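You operate a simulated robot arm through the tools that you are given. There is no shell and no other tool. Be economical: measure what you need, move in short steps, check, and stop when the job is done.

You run a simulated robot arm. Do the job below in one go: nothing can be reset, and whatever is moved stays where it is left.

JOB
Zero the thickness gauge on the metal block: it must read 30.0 mm.
Fine: carriage out again, block back where it stood.

It is judged by the outcome, as a careful person would: the job done as asked, and still so three seconds after it is handed in. It fails if anything else is knocked over, pushed out of place, dropped, spilled or broken.

ROBOT AND FRAMES
A 7-joint arm with a two-finger parallel gripper, fixed in place. Base frame: the origin is at the foot of the arm, x ahead of it, y to its left, z up; the work surface is at about z = 0. Lengths are in mm, angles in degrees, forces in N, time in s.
With the tool pointing down near the work surface it reaches from about 240 to 620 mm from the base axis. Its first joint turns from -66.0 to 66.0 degrees. Payload 2.6 kg.
The tool frame sits at the grasp point between the pads (the TCP): z along the fingers, y along the line on which they close. The tips reach 30 mm beyond it. The gripper opens to 94 mm. The fingers are 28 mm wide and 10 mm thick; the gripper's body (50 by 96 mm) begins 55 mm behind the TCP.
Orientation is told as [roll, pitch, yaw] about the base's x, y, z axes, in that order, counted from this pose: with the fingers straight down and closing along the base's y, the tool's x points along the base's -x, its y along +y and its z along -z.

CONTROLS
- The arm moves only by the tool servo_tool. Its argument "deltas" is text: rows parted by semicolons, each of 7 numbers parted by spaces: the shift along the tool's x, y, z in units of 300 mm (1.0 is 300 mm), then the turn, a rotation vector about the tool's x, y, z in units of 60 degrees (1.0 is 60 degrees), then the finger opening in mm, from 0 to 94. In form: dx dy dz ax ay az hand; .... A call has 1 to 12 rows; each row is the pose to reach, as a shift and turn from the pose commanded when the call began, along the tool's axes at that moment. A call with a number of a shift or a turn outside -1 to 1 is refused whole. Each row takes 0.2 s and may step no farther than 50 mm and 8.6 degrees from the row before; otherwise, or with a gripper value out of range, the whole call is refused. A pose out of reach is approached as far as the arm can. The call stops where the force on the tool passes 40 N (or 10 N more than at its start, if that is more) or the arm is blocked; 0.2 s more then pass. Each finger travels about 72 mm/s and halts on what it meets, pressing with about 24 N; the grip force reading is that of the motor and also rises with nothing between the fingers. The clock runs only during rows and for 0.2 s after the last one: add rows that repeat a pose to give the fingers time. The reply holds the time, the measured pose of the TCP, the force on the tool along the base axes, the opening and the grip force, in the units named above and with some noise, with the torque about the TCP (base axes, N m) and any sound that the robot's microphone picked up, and new pictures: "views" is both (left out), scene, wrist or none.
- Cameras (640 x 400 px; columns grow to the right, rows downward): "scene" is fixed at [51, 450.9, 556.4]; the picture's right is [-0.58, -0.81, 0.00], its down [-0.51, 0.36, -0.78] and it looks along [0.63, -0.45, -0.63] (base axes); focal length 264 px, centre (320, 200). "wrist" rides on the gripper at [76, 14, -102] in the tool frame; the picture's right is [-0.18, 0.98, 0.00], its down [-0.75, -0.14, -0.64] and it looks along [-0.63, -0.12, 0.77] (tool axes); focal length 243 px, centre (320, 200). There is no depth. A picture from a camera that has moved, and an enlarged one, comes with that camera's place and axes in the base frame and with its lens.
- close_up(camera, box): a new picture of the part [left, top, right, bottom] of that camera's present view, enlarged. No time passes.
- sign_off(): hands the job in; it is judged then, once.

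Work in short steps. Places have to be worked out from the pictures, the camera data and where the tool is seen: move nearer, look again, correct. Check each grasp and each placing, and mend what went wrong. You have 120 turns and 200 pictures in all, those below and enlarged ones among them. Open the gripper and draw the arm clear of the work before you hand the job in, unless the task says otherwise; then end with one line.

The tools are called after "Request:" as name(argument=value, ...) on one line, values as JSON. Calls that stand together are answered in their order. servo_tool: Moves the arm, as the interface text tells. Its arguments: {"type":"object","properties":{"deltas":{"type":"string"},"views":{"type":"string","enum":["both","scene","wrist","none"]}},"required":["deltas"]} The other tools are called the same way: close_up (camera, box) takes an enlarged picture of a part of a camera's view; sign_off () hands the job in.

At the start:

```text
time: 0.0
eef_pos: [359.1, -37.0, 359.0]
tcp_rot: [-0.1, 0.0, -0.1]
ft_force: [0.3, 0.0, -0.4]
torque: [-0.03, 0.01, 0.0]
gripper_width: 94.1
grip_force: 0.0
```

scene: 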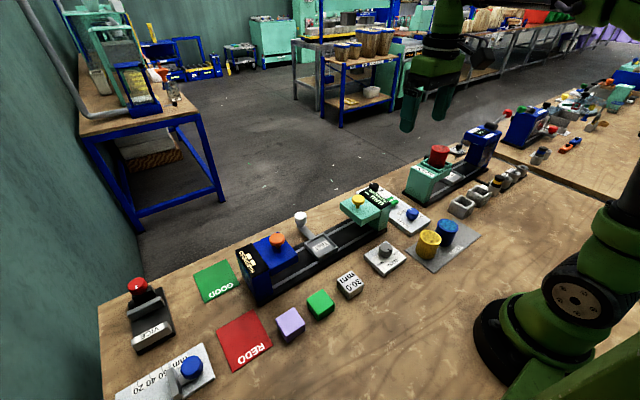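
wrist: 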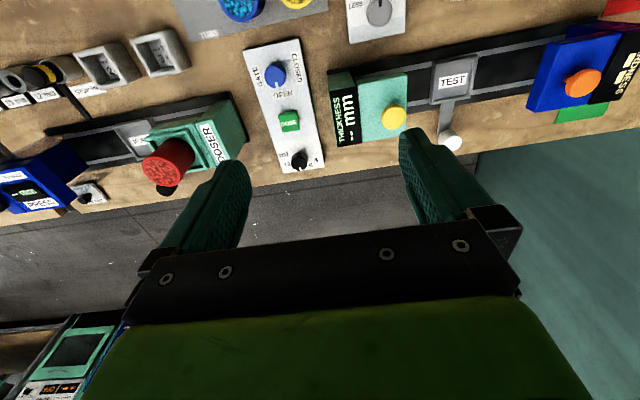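

I start by looking closer at the gauge, the block and the controls around it.

Request:
close_up(camera="scene", box=[220, 170, 420, 310])

Request:
close_up(camera="wrist", box=[230, 0, 640, 180])

Request:
close_up(camera="scene", box=[100, 250, 320, 400])

Request:
close_up(camera="scene", box=[350, 100, 640, 280])

```text
2.86 times, centred on (320, 240) of scene
camera zoom: at [51.0, 450.9, 556.4], right [-0.58, -0.81, 0.0], down [-0.51, 0.36, -0.78], along [0.63, -0.45, -0.63], focal length 754 px, centre (320, 86)
```

zoom: 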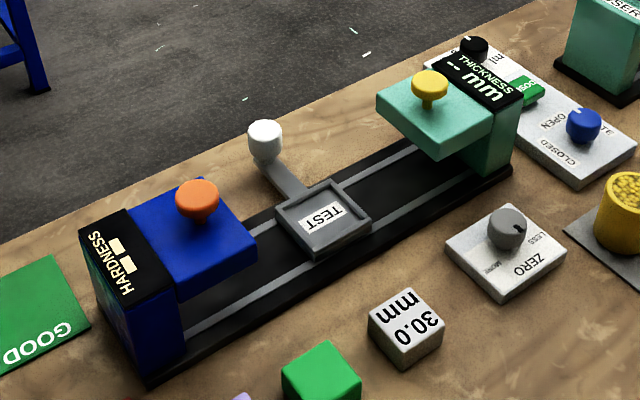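

```text
1.56 times, centred on (435, 90) of wrist
camera zoom: at [282.7, -22.7, 462.5], right [0.18, 0.98, 0.0], down [0.75, -0.14, 0.64], along [0.63, -0.12, -0.77], focal length 379 px, centre (140, 372)
```

zoom: 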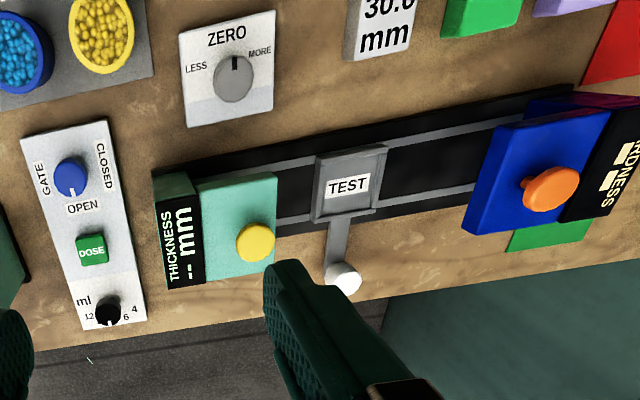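

```text
2.67 times, centred on (210, 325) of scene
camera zoom: at [51.0, 450.9, 556.4], right [-0.58, -0.81, 0.0], down [-0.51, 0.36, -0.78], along [0.63, -0.45, -0.63], focal length 704 px, centre (613, -133)
```

zoom: 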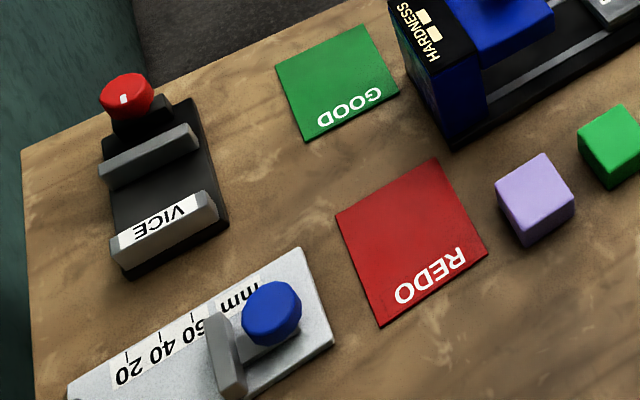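

```text
2.21 times, centred on (495, 190) of scene
camera zoom: at [51.0, 450.9, 556.4], right [-0.58, -0.81, 0.0], down [-0.51, 0.36, -0.78], along [0.63, -0.45, -0.63], focal length 583 px, centre (-66, 222)
```

zoom: 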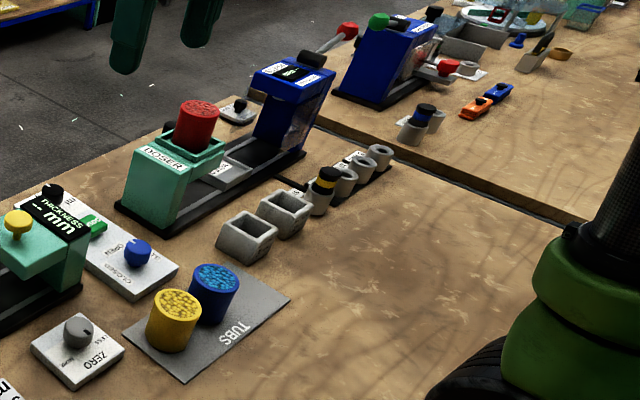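

The plan is block onto the TEST carriage, carriage under the gauge, press the yellow knob, then trim with the ZERO dial. The block looks to be near (300,187), the tray near (430,177), the carriage knob near (526,175,45), the plunger near (431,55,118) and the zero dial near (314,56,34). I move above the block and look.

Request:
servo_tool(deltas="0.033 0.125 0.1 0 0 0 94; 0.066 0.25 0.2 0 0 0 94; 0.1 0.375 0.3 0 0 0 94; 0.133 0.5 0.4 0 0 0 94; 0.166 0.625 0.5 0 0 0 94; 0.197 0.74 0.6 0 0 0 94; 0.197 0.74 0.7 0 0 0 94; 0.197 0.74 0.7 0 0 0 94", views="both")

```text
time: 1.8
eef_pos: [301.9, 184.3, 150.8]
tcp_rot: [0.0, 0.0, -0.1]
ft_force: [-0.8, 0.4, -0.5]
torque: [-0.03, 0.03, 0.02]
gripper_width: 93.9
grip_force: 0.1
camera wrist: at [224.6, 198.8, 253.8], right [0.19, 0.98, 0.0], down [0.75, -0.14, 0.64], along [0.63, -0.12, -0.77], focal length 243 px, centre (320, 200)
```

scene: 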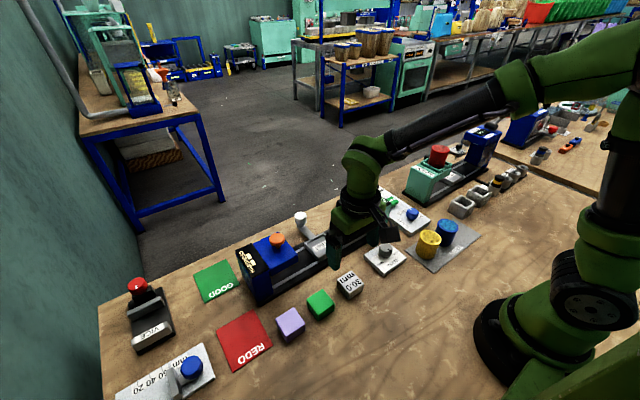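
wrist: 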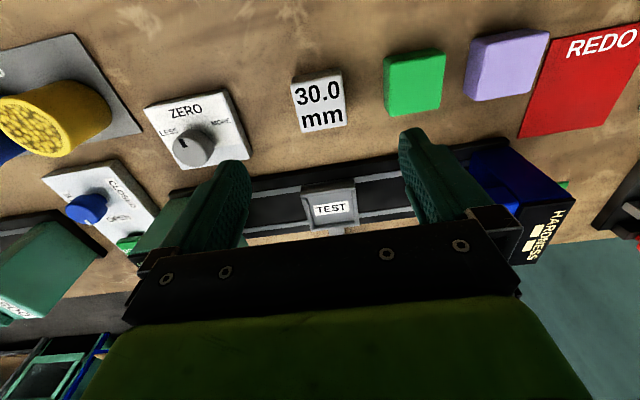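

Zooming in on the block to find its place and yaw.

Request:
close_up(camera="wrist", box=[240, 50, 400, 150])

Request:
close_up(camera="scene", box=[280, 240, 408, 320])

```text
4.00 times, centred on (320, 100) of wrist
camera zoom: at [224.6, 198.8, 253.8], right [0.19, 0.98, 0.0], down [0.75, -0.14, 0.64], along [0.63, -0.12, -0.77], focal length 970 px, centre (320, 600)
```

zoom: 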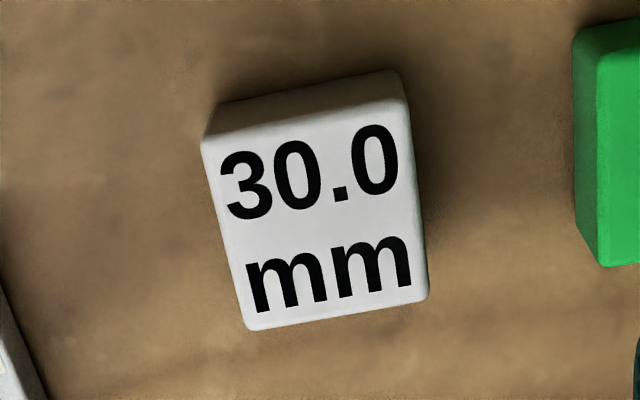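

```text
5.00 times, centred on (344, 280) of scene
camera zoom: at [51.0, 450.9, 556.4], right [-0.58, -0.81, 0.0], down [-0.51, 0.36, -0.78], along [0.63, -0.45, -0.63], focal length 1320 px, centre (200, -200)
```

zoom: 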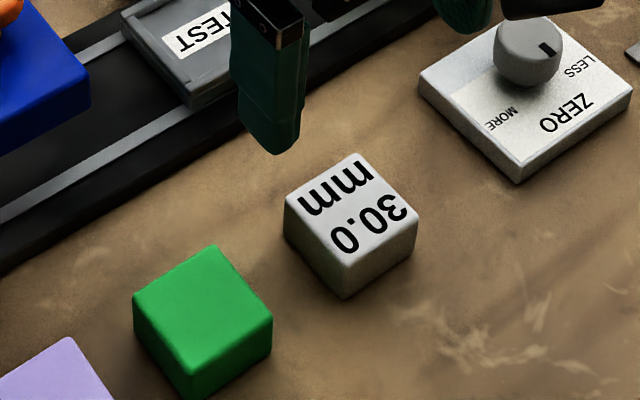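

The block's top is about 44 mm square, square to the axes and centred at about (299,184.6). I lower with the fingers at 70 mm so they clear the green block, and grip only the upper part of the block.

Request:
servo_tool(deltas="0.003 0 0.1 0 0 0 70; 0.003 0 0.2 0 0 0 70; 0.003 0 0.29 0 0 0 70; 0.003 0 0.29 0 0 0 70", views="both")

```text
time: 2.8
eef_pos: [300.5, 183.5, 64.9]
tcp_rot: [0.0, 0.1, -0.1]
ft_force: [0.0, 0.2, 0.4]
torque: [0.03, -0.02, 0.0]
gripper_width: 69.9
grip_force: 0.1
camera wrist: at [224.2, 197.1, 167.2], right [0.19, 0.98, 0.0], down [0.75, -0.14, 0.64], along [0.63, -0.12, -0.77], focal length 243 px, centre (320, 200)
```

scene: 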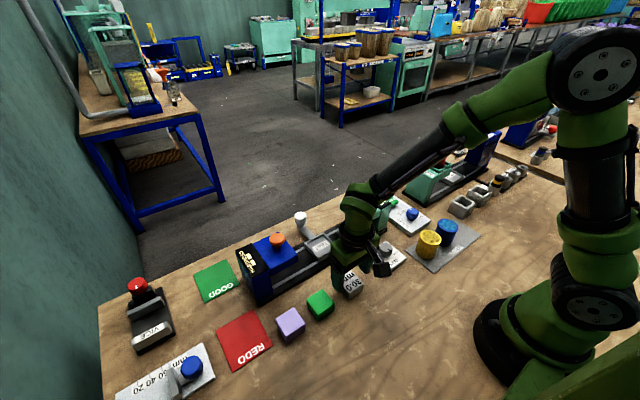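
wrist: 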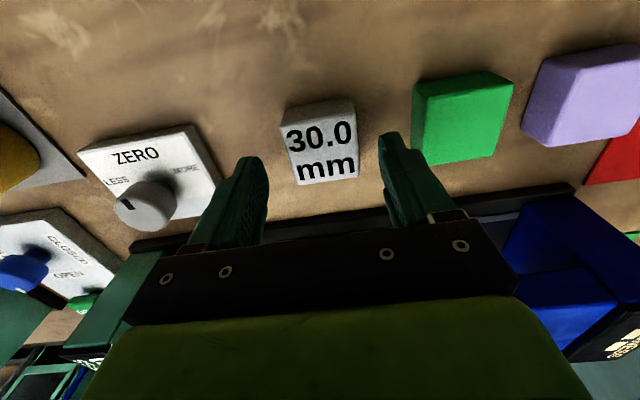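

Close-up to refine the block's place before gripping.

Request:
close_up(camera="wrist", box=[240, 80, 400, 180])

Request:
close_up(camera="scene", box=[280, 240, 408, 320])

```text
4.00 times, centred on (320, 130) of wrist
camera zoom: at [224.2, 197.1, 167.2], right [0.19, 0.98, 0.0], down [0.75, -0.14, 0.64], along [0.63, -0.12, -0.77], focal length 970 px, centre (320, 480)
```

zoom: 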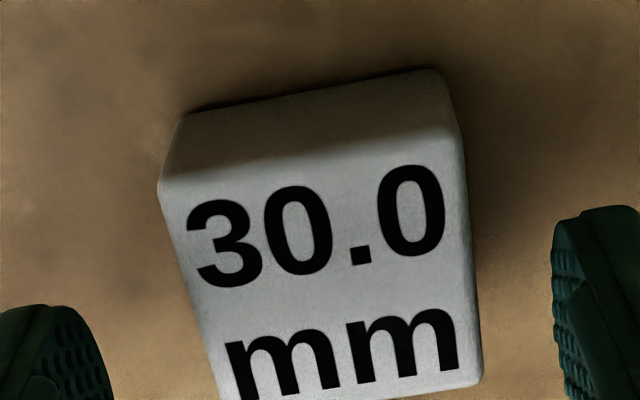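

```text
5.00 times, centred on (344, 280) of scene
camera zoom: at [51.0, 450.9, 556.4], right [-0.58, -0.81, 0.0], down [-0.51, 0.36, -0.78], along [0.63, -0.45, -0.63], focal length 1320 px, centre (200, -200)
```

zoom: 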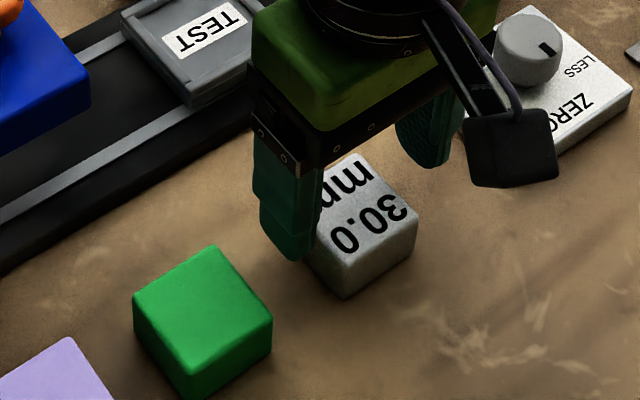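

The second view agrees: a 44×44×30 mm block centred at (299,185), yaw about 0. I go down to a TCP z of about 38 and close.

Request:
servo_tool(deltas="0 0.002 0.04 0 0 0 70; 0 0.002 0.08 0 0 0 70; 0 0.002 0.08 0 0 0 70; 0 0.002 0.08 0 0 0 35; 0 0.002 0.08 0 0 0 35; 0 0.002 0.08 0 0 0 35; 0 0.002 0.08 0 0 0 35", views="wrist")

```text
time: 4.4
eef_pos: [299.8, 184.8, 40.2]
tcp_rot: [0.0, -0.1, 0.0]
ft_force: [0.3, 1.0, -0.1]
torque: [0.0, -0.05, 0.02]
gripper_width: 45.3
grip_force: 24.0
camera wrist: at [223.6, 199.1, 142.7], right [0.18, 0.98, 0.0], down [0.75, -0.14, 0.64], along [0.63, -0.12, -0.77], focal length 243 px, centre (320, 200)
```

wrist: 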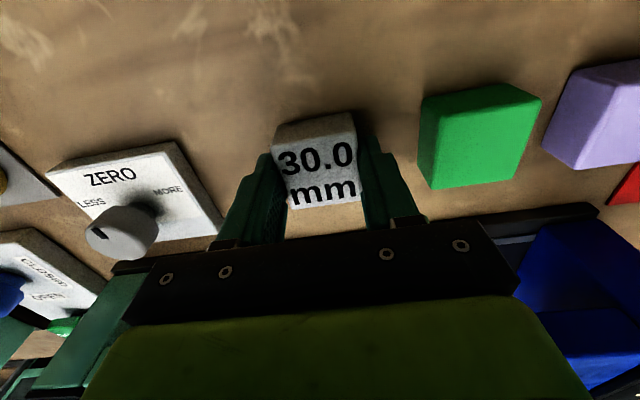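

Grip is solid at 45 mm opening and 24 N; I noted the release pose. I lift and move partway to the carriage for a better look at it.

Request:
servo_tool(deltas="0 0 -0.11 0 0 0 35; 0 0 -0.22 0 0 0 35; 0 0 -0.333 0 0 0 35; -0.11 -0.01 -0.333 0 0 0 35; -0.22 -0.02 -0.333 0 0 0 35; -0.3 -0.029 -0.333 0 0 0 35; -0.3 -0.029 -0.333 0 0 0 35", views="both")

Request:
close_up(camera="wrist", box=[220, 100, 440, 240])

Request:
close_up(camera="scene", box=[240, 180, 400, 280])

```text
time: 6.0
eef_pos: [388.4, 176.4, 139.2]
tcp_rot: [0.0, 0.0, 0.0]
ft_force: [0.4, 0.1, -1.2]
torque: [0.01, 0.05, -0.01]
gripper_width: 45.3
grip_force: 23.9
camera wrist: at [312.5, 190.9, 242.5], right [0.18, 0.98, 0.0], down [0.75, -0.14, 0.64], along [0.63, -0.12, -0.77], focal length 243 px, centre (320, 200)
```

scene: 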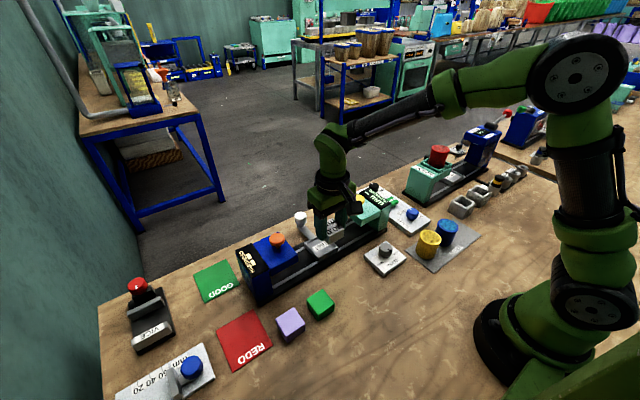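
wrist: 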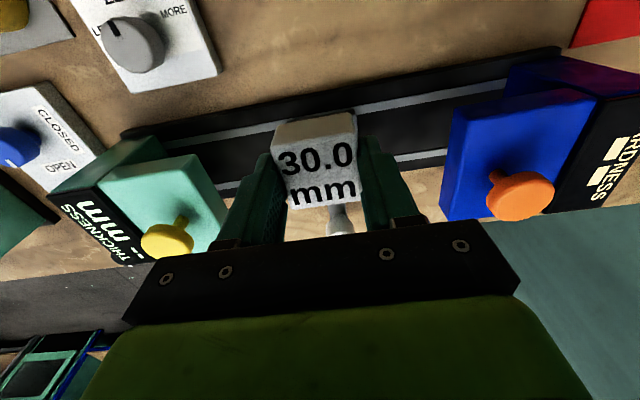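

```text
2.86 times, centred on (330, 170) of wrist
camera zoom: at [312.5, 190.9, 242.5], right [0.18, 0.98, 0.0], down [0.75, -0.14, 0.64], along [0.63, -0.12, -0.77], focal length 693 px, centre (291, 286)
```

zoom: 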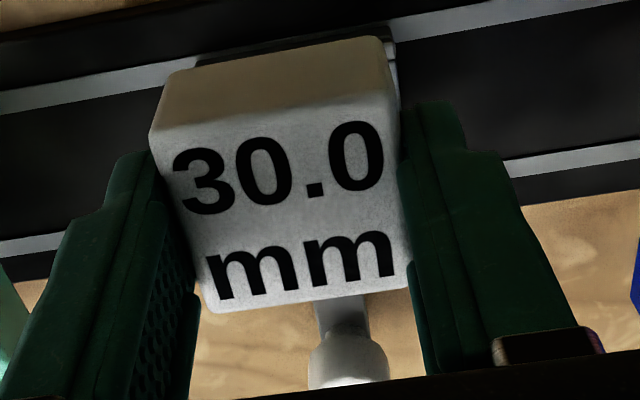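

```text
4.00 times, centred on (320, 230) of scene
camera zoom: at [51.0, 450.9, 556.4], right [-0.58, -0.81, 0.0], down [-0.51, 0.36, -0.78], along [0.63, -0.45, -0.63], focal length 1056 px, centre (320, 80)
```

zoom: 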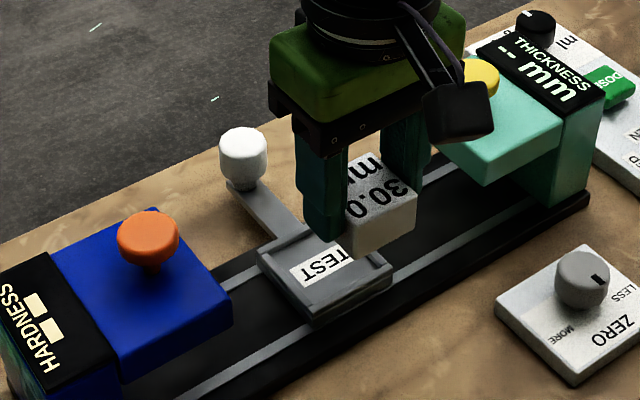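

The tray centre comes out at about (430,175) and the rim at about z=18. I move over it and lower until the block is just above the rim.

Request:
servo_tool(deltas="-0.137 -0.005 0 0 0 0 35; -0.137 -0.005 0.08 0 0 0 35; -0.137 -0.005 0.16 0 0 0 35; -0.137 -0.005 0.24 0 0 0 35; -0.137 -0.005 0.24 0 0 0 35", views="wrist")

Request:
close_up(camera="scene", box=[240, 180, 400, 280])

Request:
close_up(camera="wrist", box=[220, 80, 440, 220])

```text
time: 7.2
eef_pos: [432.3, 175.9, 65.7]
tcp_rot: [-0.1, 0.0, -0.2]
ft_force: [0.5, 0.2, -1.5]
torque: [0.03, 0.01, -0.02]
gripper_width: 45.3
grip_force: 24.7
camera wrist: at [355.0, 190.5, 168.7], right [0.19, 0.98, 0.0], down [0.75, -0.14, 0.64], along [0.63, -0.12, -0.77], focal length 243 px, centre (320, 200)
```

wrist: 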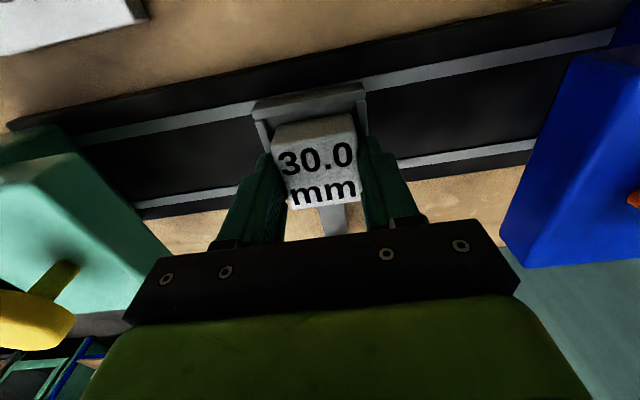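

```text
4.00 times, centred on (320, 230) of scene
camera zoom: at [51.0, 450.9, 556.4], right [-0.58, -0.81, 0.0], down [-0.51, 0.36, -0.78], along [0.63, -0.45, -0.63], focal length 1056 px, centre (320, 80)
```

zoom: 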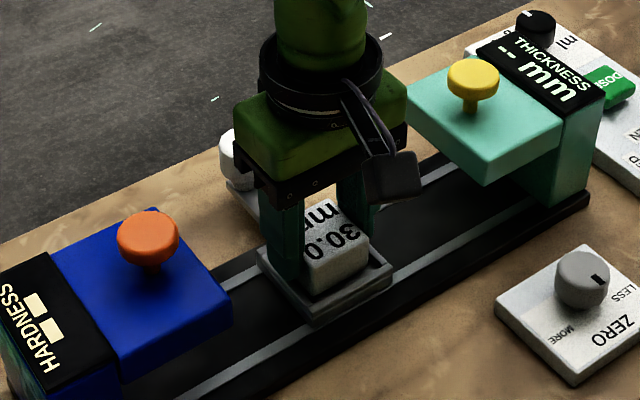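

```text
2.86 times, centred on (330, 150) of wrist
camera zoom: at [355.0, 190.5, 168.7], right [0.19, 0.98, 0.0], down [0.75, -0.14, 0.64], along [0.63, -0.12, -0.77], focal length 693 px, centre (291, 343)
```

zoom: 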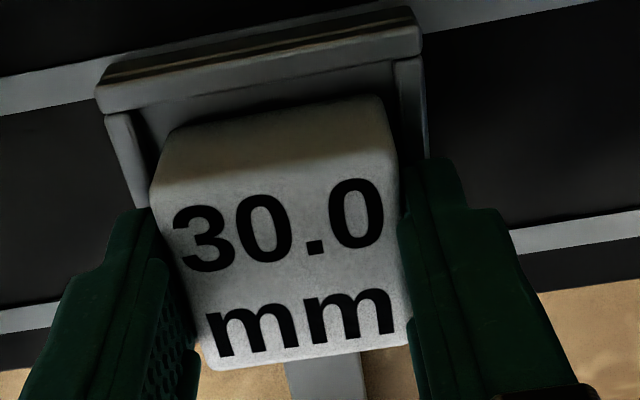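

The block is well inside the tray outline. I lower in small steps and watch the force.

Request:
servo_tool(deltas="0 0 0.01 0 0 0 35; 0 0 0.02 0 0 0 35; 0 0 0.027 0 0 0 35; 0 0 0.027 0 0 0 35", views="none")

Request:
close_up(camera="wrist", box=[220, 80, 440, 220])

```text
time: 8.2
eef_pos: [431.9, 175.5, 59.7]
tcp_rot: [0.1, -0.4, -0.1]
ft_force: [4.4, 0.5, 21.2]
torque: [-0.24, -0.05, 0.04]
gripper_width: 45.9
grip_force: 24.1
```

```text
2.86 times, centred on (330, 150) of wrist
camera zoom: at [355.2, 190.3, 162.7], right [0.18, 0.98, 0.0], down [0.75, -0.14, 0.65], along [0.64, -0.12, -0.76], focal length 693 px, centre (291, 343)
```

zoom: 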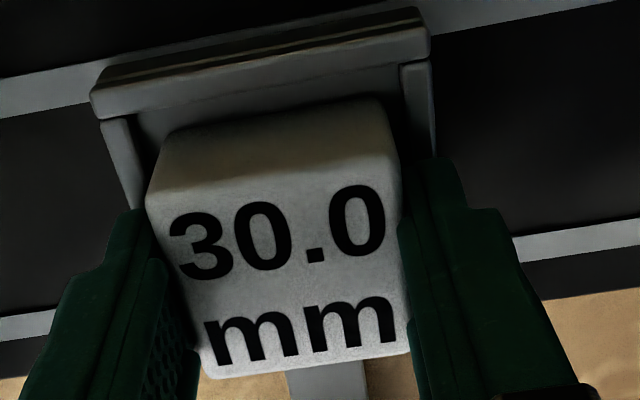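

Contact at 21 N with the block bottom at about z=20. I check in the scene whether that's the tray floor.

Request:
close_up(camera="scene", box=[280, 200, 376, 260])

```text
6.67 times, centred on (328, 230) of scene
camera zoom: at [50.9, 450.8, 556.5], right [-0.58, -0.81, 0.0], down [-0.51, 0.36, -0.78], along [0.63, -0.45, -0.63], focal length 1760 px, centre (267, 0)
```

zoom: 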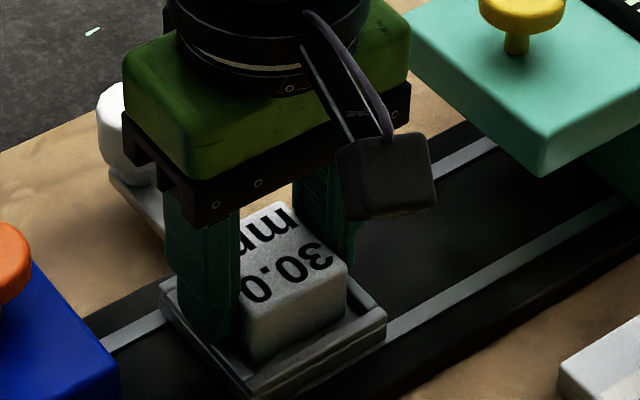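

The block appears seated on the tray floor. I release gently and raise the arm.

Request:
servo_tool(deltas="0 0 -0.004 0 0 0 60; 0 0 -0.004 0 0 0 60; 0 0 -0.05 0 0 0 60; 0 0 -0.2 0 0 0 60; 0 0 -0.35 0 0 0 60; 0.15 0 -0.35 0 0 0 60; 0.15 0 -0.35 0 0 0 60", views="none")

Request:
close_up(camera="scene", box=[240, 180, 400, 280])

Request:
close_up(camera="wrist", box=[160, 60, 480, 260])

```text
time: 9.8
eef_pos: [384.0, 176.0, 163.6]
tcp_rot: [0.0, 0.1, 0.0]
ft_force: [-0.3, -0.9, 0.3]
torque: [0.01, -0.01, -0.04]
gripper_width: 60.0
grip_force: 0.1
```

```text
4.00 times, centred on (320, 230) of scene
camera zoom: at [51.0, 450.9, 556.4], right [-0.58, -0.81, 0.0], down [-0.51, 0.36, -0.78], along [0.63, -0.45, -0.63], focal length 1056 px, centre (320, 80)
```

zoom: 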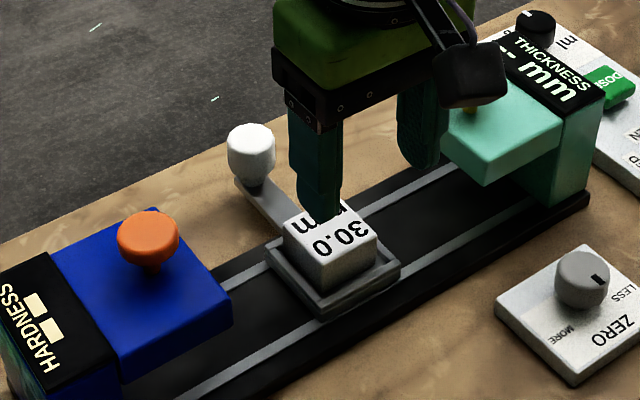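

```text
2.00 times, centred on (320, 160) of wrist
camera zoom: at [307.5, 191.1, 267.2], right [0.18, 0.98, 0.0], down [0.75, -0.14, 0.64], along [0.63, -0.12, -0.77], focal length 485 px, centre (320, 280)
```

zoom: 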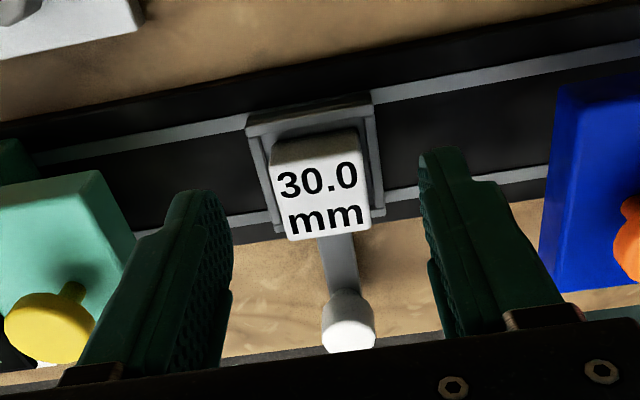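

The block sits in the tray, and the carriage rolled a few mm toward the gauge, which is fine. I move above the white handle knob to locate it, with the fingers opened.

Request:
servo_tool(deltas="-0.12 -0.01 0 0 0 0 60; -0.24 -0.02 0 0 0 0 60; -0.36 -0.02 0 0 0 0 70; -0.36 -0.02 0 0 0 0 70", views="wrist")

Request:
close_up(camera="scene", box=[240, 160, 400, 260])

```text
time: 10.8
eef_pos: [494.6, 168.8, 165.0]
tcp_rot: [-0.1, 0.0, 0.0]
ft_force: [0.2, 0.6, 0.5]
torque: [-0.05, -0.01, -0.05]
gripper_width: 70.1
grip_force: 0.1
camera wrist: at [417.7, 183.5, 268.1], right [0.19, 0.98, 0.0], down [0.75, -0.14, 0.64], along [0.63, -0.12, -0.77], focal length 243 px, centre (320, 200)
```

wrist: 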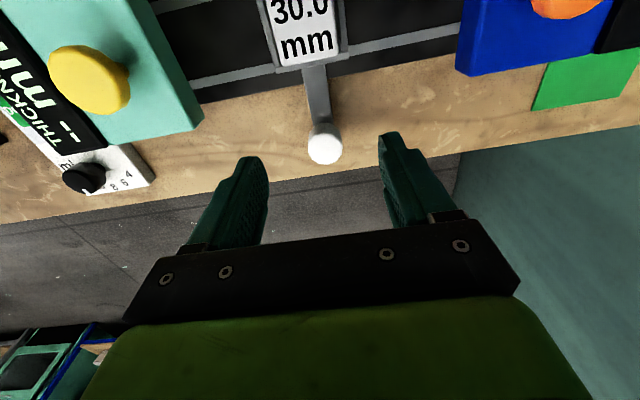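

```text
4.00 times, centred on (320, 210) of scene
camera zoom: at [51.0, 450.9, 556.4], right [-0.58, -0.81, 0.0], down [-0.51, 0.36, -0.78], along [0.63, -0.45, -0.63], focal length 1056 px, centre (320, 160)
```

zoom: 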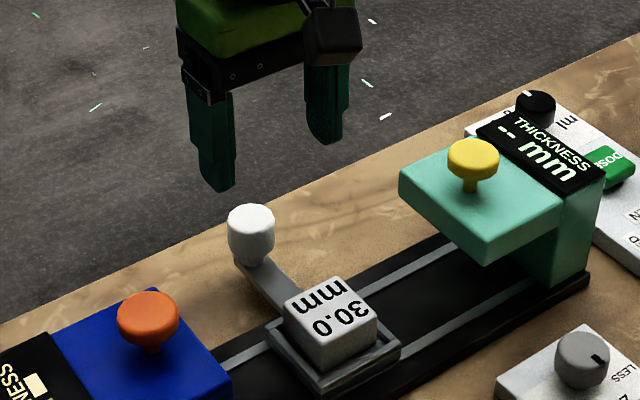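

The knob top is at about (527,169,61), 32 mm across. I lower the fingers around it to TCP z≈75 and close loosely to 38 mm so they push without squeezing.

Request:
servo_tool(deltas="-0.112 0 0 0 0 0 70; -0.112 0 0.1 0 0 0 70; -0.112 0 0.2 0 0 0 70; -0.112 0 0.3 0 0 0 70; -0.112 0 0.3 0 0 0 70", views="both")

Request:
close_up(camera="scene", box=[240, 160, 400, 260])

```text
time: 12.0
eef_pos: [525.3, 169.7, 73.8]
tcp_rot: [0.0, 0.0, -0.1]
ft_force: [-1.3, 0.3, 0.3]
torque: [0.0, 0.02, 0.0]
gripper_width: 70.3
grip_force: 0.1
camera wrist: at [448.7, 184.6, 177.1], right [0.19, 0.98, 0.0], down [0.75, -0.14, 0.64], along [0.63, -0.12, -0.77], focal length 243 px, centre (320, 200)
```

scene: 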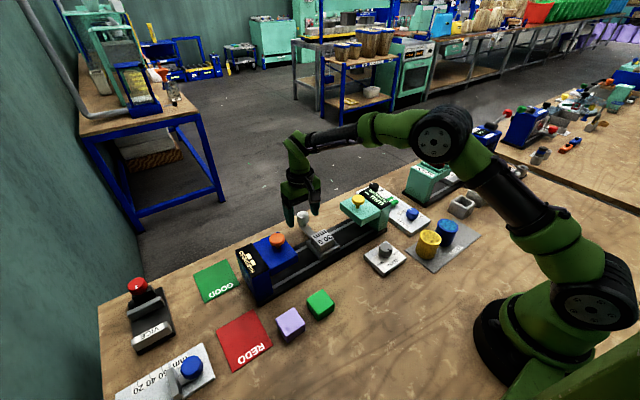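
wrist: 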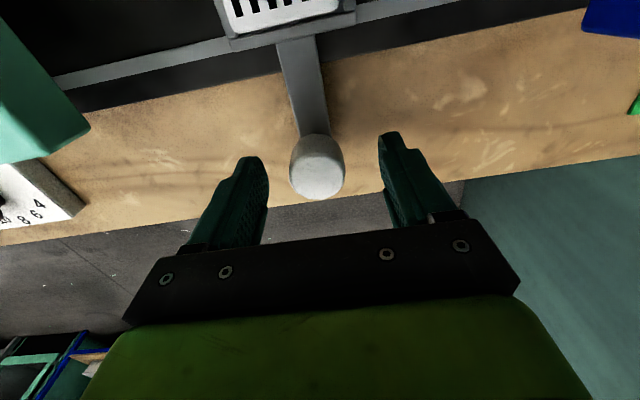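

```text
4.00 times, centred on (320, 210) of scene
camera zoom: at [51.0, 450.9, 556.4], right [-0.58, -0.81, 0.0], down [-0.51, 0.36, -0.78], along [0.63, -0.45, -0.63], focal length 1056 px, centre (320, 160)
```

zoom: 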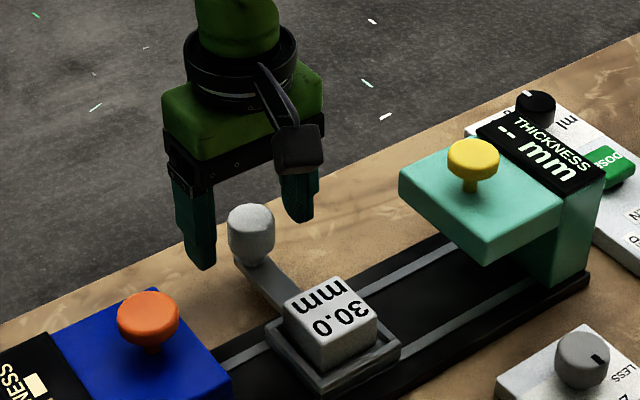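

The knob is centred between the fingers. I close loosely and slide the carriage about 80 mm toward the gauge at first.

Request:
servo_tool(deltas="0 0 0 0 0 0 38; 0 0 0 0 0 0 38; 0 -0.04 0 0 0 0 38; 0 -0.08 0 0 0 0 38; 0 -0.12 0 0 0 0 38; 0 -0.16 0 0 0 0 38; 0 -0.2 0 0 0 0 38; 0 -0.24 0 0 0 0 38; 0 -0.28 0 0 0 0 38; 0 -0.28 0 0 0 0 38", views="wrist")

Request:
close_up(camera="scene", box=[280, 150, 440, 250])

```text
time: 14.2
eef_pos: [524.6, 84.0, 74.2]
tcp_rot: [0.0, 0.1, -0.1]
ft_force: [0.0, 0.5, -0.6]
torque: [-0.01, -0.03, -0.04]
gripper_width: 38.2
grip_force: 0.5
camera wrist: at [448.6, 97.9, 177.6], right [0.18, 0.98, 0.0], down [0.75, -0.14, 0.64], along [0.63, -0.12, -0.77], focal length 243 px, centre (320, 200)
```

wrist: 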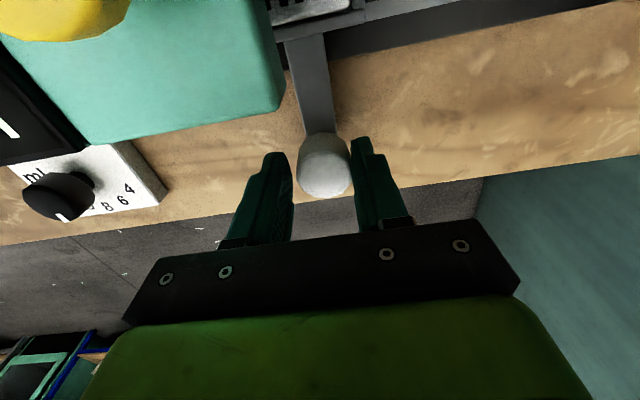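

```text
4.00 times, centred on (360, 200) of scene
camera zoom: at [51.0, 450.9, 556.4], right [-0.58, -0.81, 0.0], down [-0.51, 0.36, -0.78], along [0.63, -0.45, -0.63], focal length 1056 px, centre (160, 200)
```

zoom: 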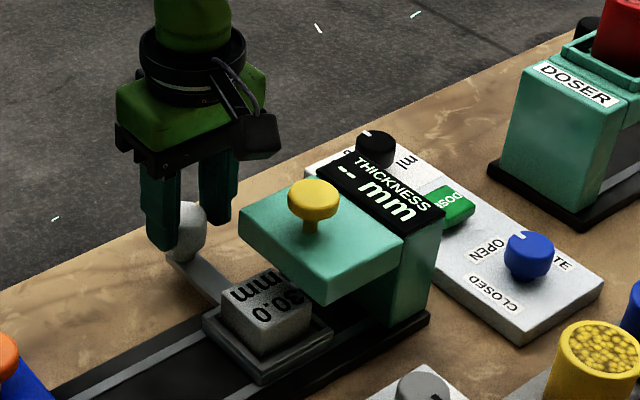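

The carriage slides freely and is halfway under the head, with no camera or finger conflicts. I continue about 30 mm in smaller steps.

Request:
servo_tool(deltas="0 -0.03 0 0 0 0 38; 0 -0.06 0 0 0 0 38; 0 -0.09 0 0 0 0 38; 0 -0.105 0 0 0 0 38; 0 -0.105 0 0 0 0 38", views="wrist")

Request:
close_up(camera="scene", box=[280, 150, 440, 250])

```text
time: 15.4
eef_pos: [527.4, 53.8, 73.9]
tcp_rot: [-0.1, 0.0, 0.1]
ft_force: [-0.2, 0.3, 0.0]
torque: [-0.01, -0.02, 0.01]
gripper_width: 38.2
grip_force: 0.1
camera wrist: at [450.4, 67.0, 176.4], right [0.18, 0.98, 0.0], down [0.75, -0.14, 0.64], along [0.63, -0.12, -0.77], focal length 243 px, centre (320, 200)
```

wrist: 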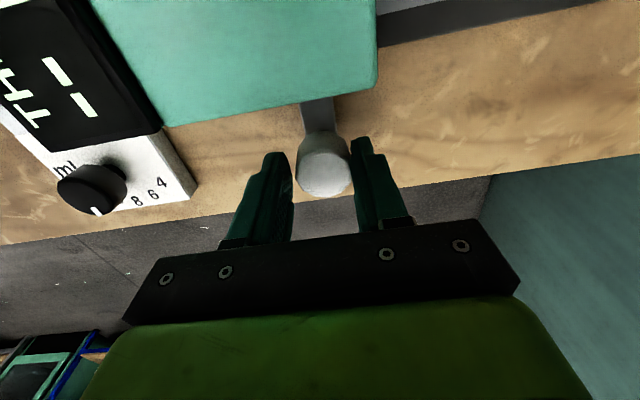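

```text
4.00 times, centred on (360, 200) of scene
camera zoom: at [51.0, 450.9, 556.4], right [-0.58, -0.81, 0.0], down [-0.51, 0.36, -0.78], along [0.63, -0.45, -0.63], focal length 1056 px, centre (160, 200)
```

zoom: 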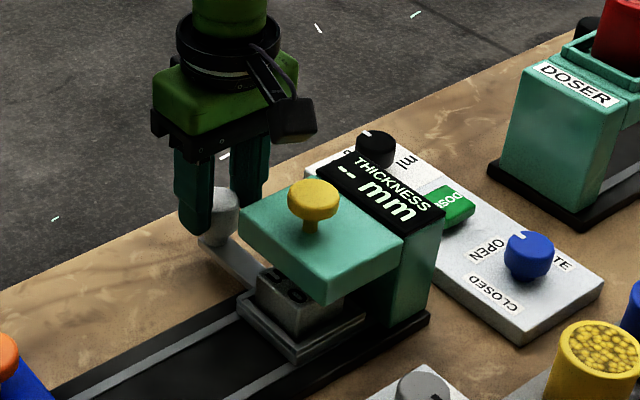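

The tray is about under the plunger now. I nudge on a little to see whether there's an end stop.

Request:
servo_tool(deltas="0 -0.01 0 0 0 0 38; 0 -0.02 0 0 0 0 38; 0 -0.02 0 0 0 0 38", views="none")

Request:
close_up(camera="scene", box=[280, 150, 440, 250])

```text
time: 16.2
eef_pos: [528.5, 50.4, 72.1]
tcp_rot: [0.1, -0.1, 0.0]
ft_force: [-2.9, 10.3, 2.7]
torque: [0.17, 0.04, 0.06]
gripper_width: 43.8
grip_force: 5.2
```

```text
4.00 times, centred on (360, 200) of scene
camera zoom: at [51.0, 450.9, 556.4], right [-0.58, -0.81, 0.0], down [-0.51, 0.36, -0.78], along [0.63, -0.45, -0.63], focal length 1056 px, centre (160, 200)
```

zoom: 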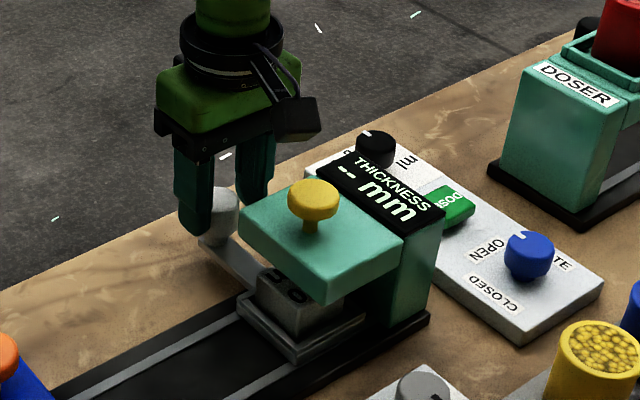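

The end stop is reached with a 10 N push and the carriage is seated. I release the knob and rise clear.

Request:
servo_tool(deltas="0 0.01 0 0 0 0 60; 0 0.005 0 0 0 0 70; 0 0.005 -0.1 0 0 0 70; 0 0.005 -0.25 0 0 0 70; 0 0.005 -0.4 0 0 0 70; 0.13 0.005 -0.45 0 0 0 40; 0.26 0.005 -0.45 0 0 0 0; 0.26 0.005 -0.45 0 0 0 0; 0.26 0.005 -0.45 0 0 0 0", views="both")

Request:
close_up(camera="scene", box=[280, 150, 440, 250])

```text
time: 18.2
eef_pos: [445.0, 50.3, 208.6]
tcp_rot: [-0.1, 0.1, 0.0]
ft_force: [0.2, -0.1, 0.0]
torque: [0.0, 0.0, 0.02]
gripper_width: 0.2
grip_force: 24.2
camera wrist: at [369.1, 64.7, 311.9], right [0.18, 0.98, 0.0], down [0.75, -0.14, 0.64], along [0.63, -0.12, -0.77], focal length 243 px, centre (320, 200)
```

scene: 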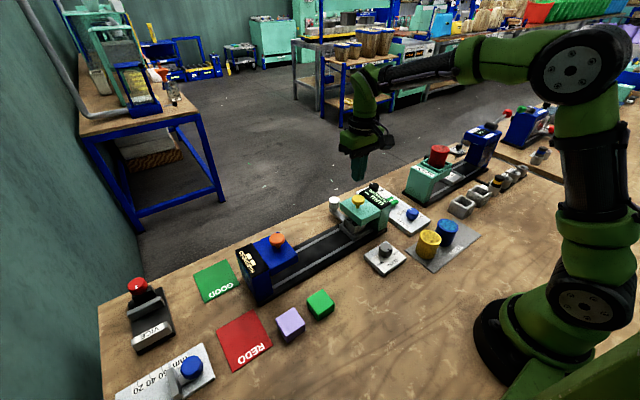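
wrist: 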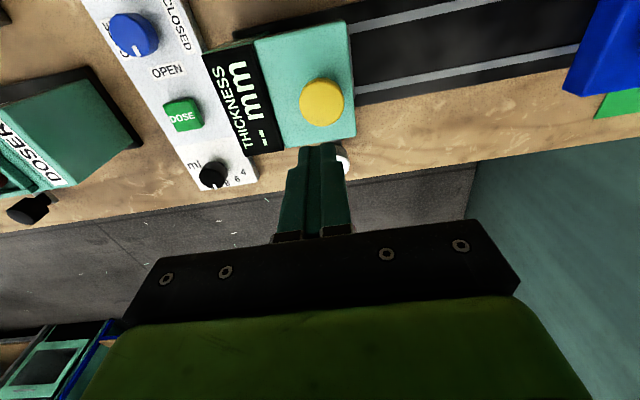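

```text
4.00 times, centred on (360, 200) of scene
camera zoom: at [51.0, 450.9, 556.4], right [-0.58, -0.81, 0.0], down [-0.51, 0.36, -0.78], along [0.63, -0.45, -0.63], focal length 1056 px, centre (160, 200)
```

zoom: 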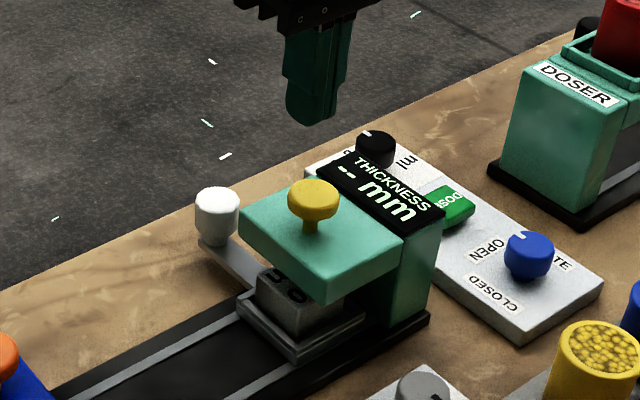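

The plunger knob is at about (431,55,118). I move the closed fingertips over it and descend to just above.

Request:
servo_tool(deltas="0.047 0.0157 0 0 0 0 0; 0.047 0.0157 0.1 0 0 0 0; 0.047 0.0157 0.18 0 0 0 0; 0.047 0.0157 0.18 0 0 0 0", views="wrist")

Request:
close_up(camera="scene", box=[280, 150, 440, 250])

```text
time: 19.2
eef_pos: [434.7, 54.9, 155.2]
tcp_rot: [-0.1, 0.0, -0.2]
ft_force: [-0.9, -1.8, 1.4]
torque: [-0.01, 0.01, -0.04]
gripper_width: 0.1
grip_force: 23.8
camera wrist: at [358.7, 68.9, 257.2], right [0.19, 0.98, 0.0], down [0.75, -0.14, 0.64], along [0.63, -0.12, -0.77], focal length 243 px, centre (320, 200)
```

wrist: 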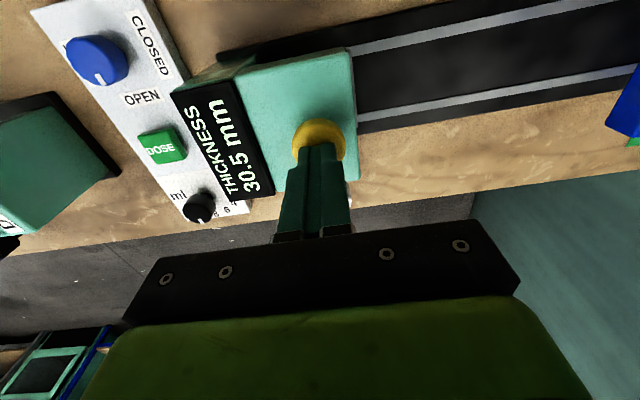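

```text
4.00 times, centred on (360, 200) of scene
camera zoom: at [51.0, 450.9, 556.4], right [-0.58, -0.81, 0.0], down [-0.51, 0.36, -0.78], along [0.63, -0.45, -0.63], focal length 1056 px, centre (160, 200)
```

zoom: 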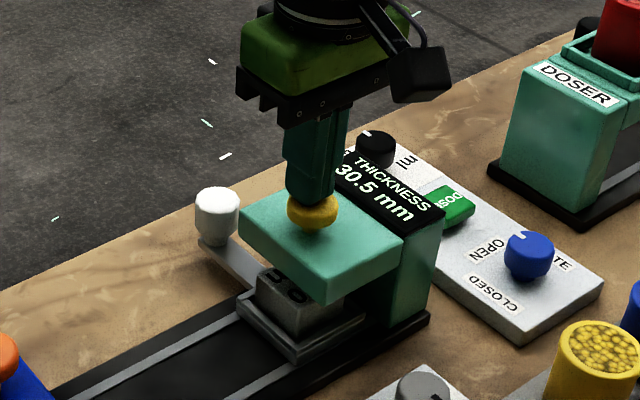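

It already made contact and shows 30.5 mm. I press slightly further to confirm the reading is steady, then lift and see whether it holds.

Request:
servo_tool(deltas="0 0 0.012 0 0 0 0; 0 0 0.02 0 0 0 0; 0 0 0.02 0 0 0 0", views="none")

Request:
close_up(camera="scene", box=[340, 160, 420, 210])

Request:
servo_tool(deltas="0 0 -0.05 0 0 0 0; 0 0 -0.2 0 0 0 0; 0 0 -0.2 0 0 0 0; 0 0 -0.2 0 0 0 0", views="none")

Request:
close_up(camera="scene", box=[330, 160, 430, 222])

```text
time: 19.8
eef_pos: [435.8, 54.3, 155.0]
tcp_rot: [0.2, -0.2, -0.2]
ft_force: [-2.5, -1.6, 6.3]
torque: [-0.02, 0.19, 0.0]
gripper_width: 0.0
grip_force: 23.9
stopped in row 2: the force on the tool passed its limit at 47 N (the readings are from after the stop); the commanded pose is now the measured one
```

```text
8.00 times, centred on (380, 185) of scene
camera zoom: at [51.0, 450.9, 556.4], right [-0.58, -0.81, 0.0], down [-0.51, 0.36, -0.78], along [0.63, -0.45, -0.63], focal length 2112 px, centre (-160, 320)
```

zoom: 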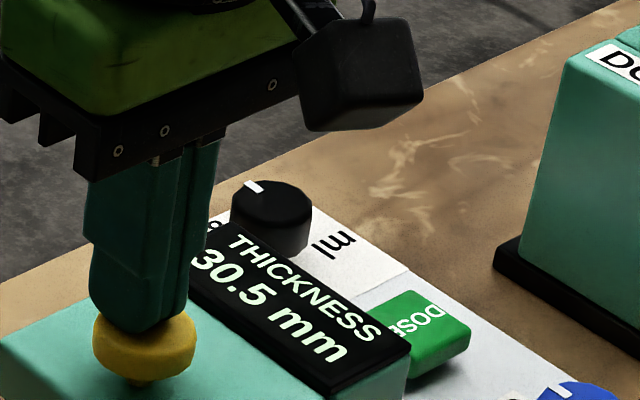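

```text
time: 20.8
eef_pos: [436.1, 54.2, 210.8]
tcp_rot: [0.2, -0.3, -0.3]
ft_force: [-0.2, -0.2, 1.1]
torque: [0.02, 0.0, -0.01]
gripper_width: 0.0
grip_force: 24.2
```

```text
6.40 times, centred on (380, 191) of scene
camera zoom: at [51.0, 450.9, 556.4], right [-0.58, -0.81, 0.0], down [-0.51, 0.36, -0.78], along [0.63, -0.45, -0.63], focal length 1690 px, centre (-64, 258)
```

zoom: 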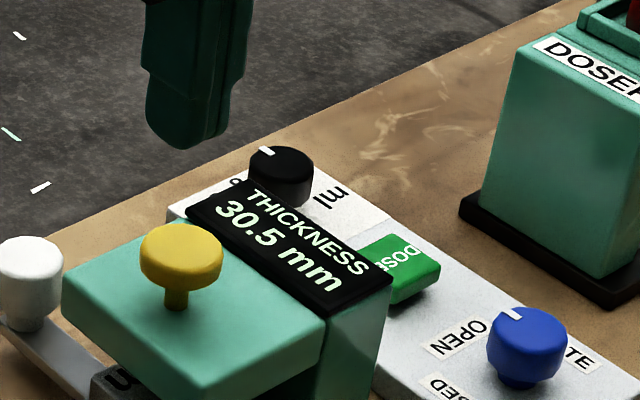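

The reading holds at 30.5 after release. Next is the ZERO dial, so I move above it to see it well.

Request:
servo_tool(deltas="0.14 0.003 0 0 0 0 30; 0.28 0.006 0 0 0 0 60; 0.413 0.006 0.05 0 0 0 60; 0.413 0.006 0.19 0 0 0 60; 0.413 0.006 0.3 0 0 0 60; 0.413 0.006 0.3 0 0 0 60", views="wrist")

Request:
close_up(camera="wrist", box=[240, 70, 400, 170])

Request:
close_up(camera="scene", box=[340, 220, 436, 280])

```text
time: 22.2
eef_pos: [311.5, 55.1, 120.5]
tcp_rot: [0.2, -0.2, -0.2]
ft_force: [-0.6, -0.5, -0.2]
torque: [-0.01, 0.01, -0.02]
gripper_width: 60.5
grip_force: 0.0
camera wrist: at [234.1, 69.1, 223.4], right [0.19, 0.98, 0.0], down [0.75, -0.15, 0.64], along [0.63, -0.12, -0.76], focal length 243 px, centre (320, 200)
```

wrist: 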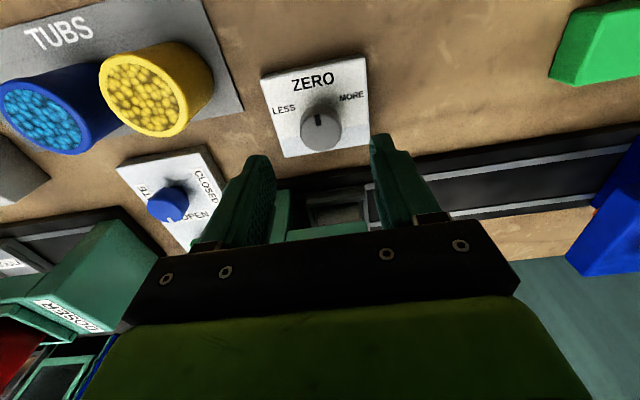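

```text
4.00 times, centred on (320, 120) of wrist
camera zoom: at [234.1, 69.1, 223.4], right [0.19, 0.98, 0.0], down [0.75, -0.15, 0.64], along [0.63, -0.12, -0.76], focal length 970 px, centre (320, 520)
```

zoom: 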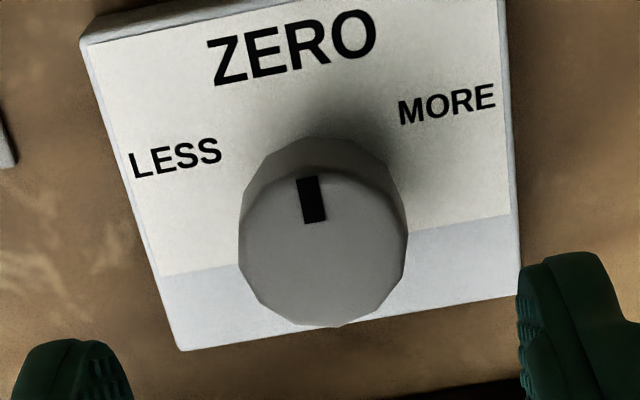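

```text
6.67 times, centred on (388, 250) of scene
camera zoom: at [51.0, 450.9, 556.4], right [-0.58, -0.81, 0.0], down [-0.51, 0.36, -0.78], along [0.63, -0.45, -0.63], focal length 1760 px, centre (-133, -133)
```

zoom: 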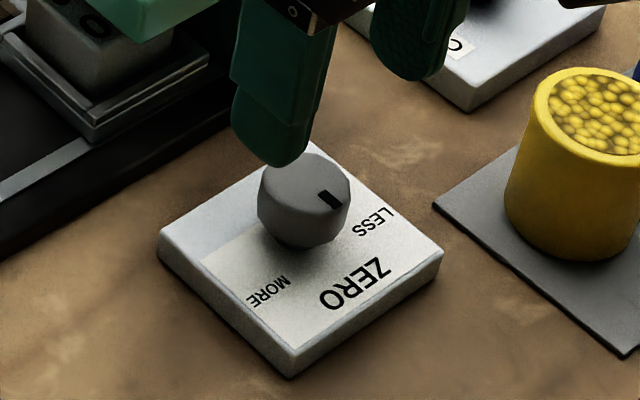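

The dial is at about (315.5,54.3), its top at z≈39, 33 mm across, pointer straight between LESS and MORE. I lower around it and grip.

Request:
servo_tool(deltas="-0.013 -0.003 0.1 0 0 0 60; -0.013 -0.003 0.225 0 0 0 60; -0.013 -0.003 0.225 0 0 0 60; -0.013 -0.003 0.225 0 0 0 25; -0.013 -0.003 0.225 0 0 0 25; -0.013 -0.003 0.225 0 0 0 25; -0.013 -0.003 0.225 0 0 0 25", views="wrist")

Request:
close_up(camera="scene", box=[330, 160, 458, 240])

```text
time: 23.8
eef_pos: [317.1, 55.6, 53.6]
tcp_rot: [0.0, -0.1, -0.4]
ft_force: [2.4, -25.9, -11.6]
torque: [-0.52, -0.47, 0.05]
gripper_width: 33.7
grip_force: 44.7
camera wrist: at [239.9, 69.5, 156.3], right [0.19, 0.98, 0.0], down [0.75, -0.15, 0.64], along [0.63, -0.12, -0.76], focal length 243 px, centre (320, 200)
```

wrist: 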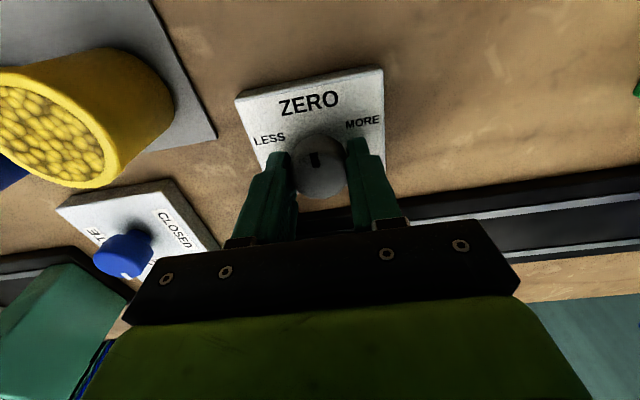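

```text
5.00 times, centred on (394, 200) of scene
camera zoom: at [51.0, 450.9, 556.4], right [-0.58, -0.81, 0.0], down [-0.51, 0.36, -0.78], along [0.63, -0.45, -0.63], focal length 1320 px, centre (-50, 200)
```

zoom: 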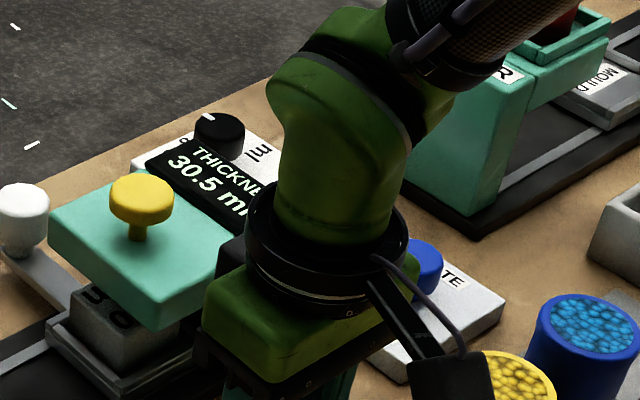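

The display remains visible from here. There's a 26 N side load, so I shift about 1.5 mm toward -y to centre before turning.

Request:
servo_tool(deltas="0 -0.004 0 0 0 0 25; 0 -0.006 0 0 0 0 25", views="none")

```text
time: 24.4
eef_pos: [317.2, 54.2, 53.4]
tcp_rot: [0.2, -0.3, -0.2]
ft_force: [15.8, -13.1, -31.1]
torque: [-0.3, -0.26, 0.03]
gripper_width: 33.5
grip_force: 44.6
```

The forces are odd (pull of 31 N in z), so I release and check the free pose before regripping.

Request:
servo_tool(deltas="0 0 0 0 0 0 50; 0 0 0 0 0 0 50; 0 0 0 0 0 0 50", views="wrist")

Request:
close_up(camera="wrist", box=[240, 100, 400, 200])

```text
time: 25.2
eef_pos: [316.6, 55.6, 54.7]
tcp_rot: [0.2, -0.2, -0.3]
ft_force: [-0.5, 0.7, 0.0]
torque: [0.0, -0.02, 0.0]
gripper_width: 50.0
grip_force: 0.0
camera wrist: at [239.0, 69.1, 156.9], right [0.19, 0.98, 0.0], down [0.75, -0.15, 0.64], along [0.63, -0.12, -0.76], focal length 243 px, centre (320, 200)
```

wrist: 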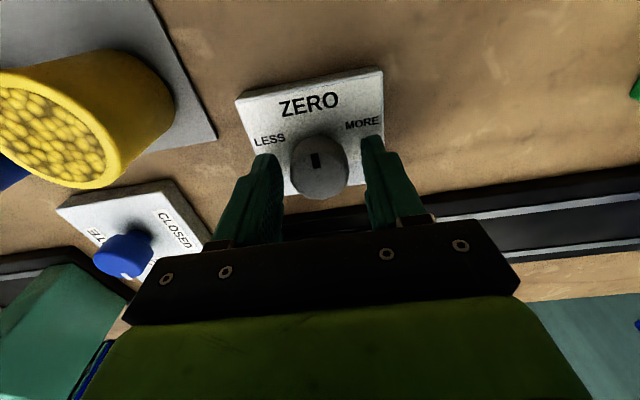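

```text
4.00 times, centred on (320, 150) of wrist
camera zoom: at [239.0, 69.1, 156.9], right [0.19, 0.98, 0.0], down [0.75, -0.15, 0.64], along [0.63, -0.12, -0.76], focal length 970 px, centre (320, 400)
```

zoom: 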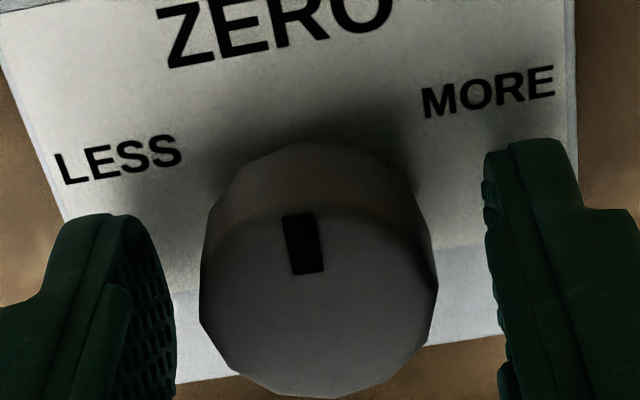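

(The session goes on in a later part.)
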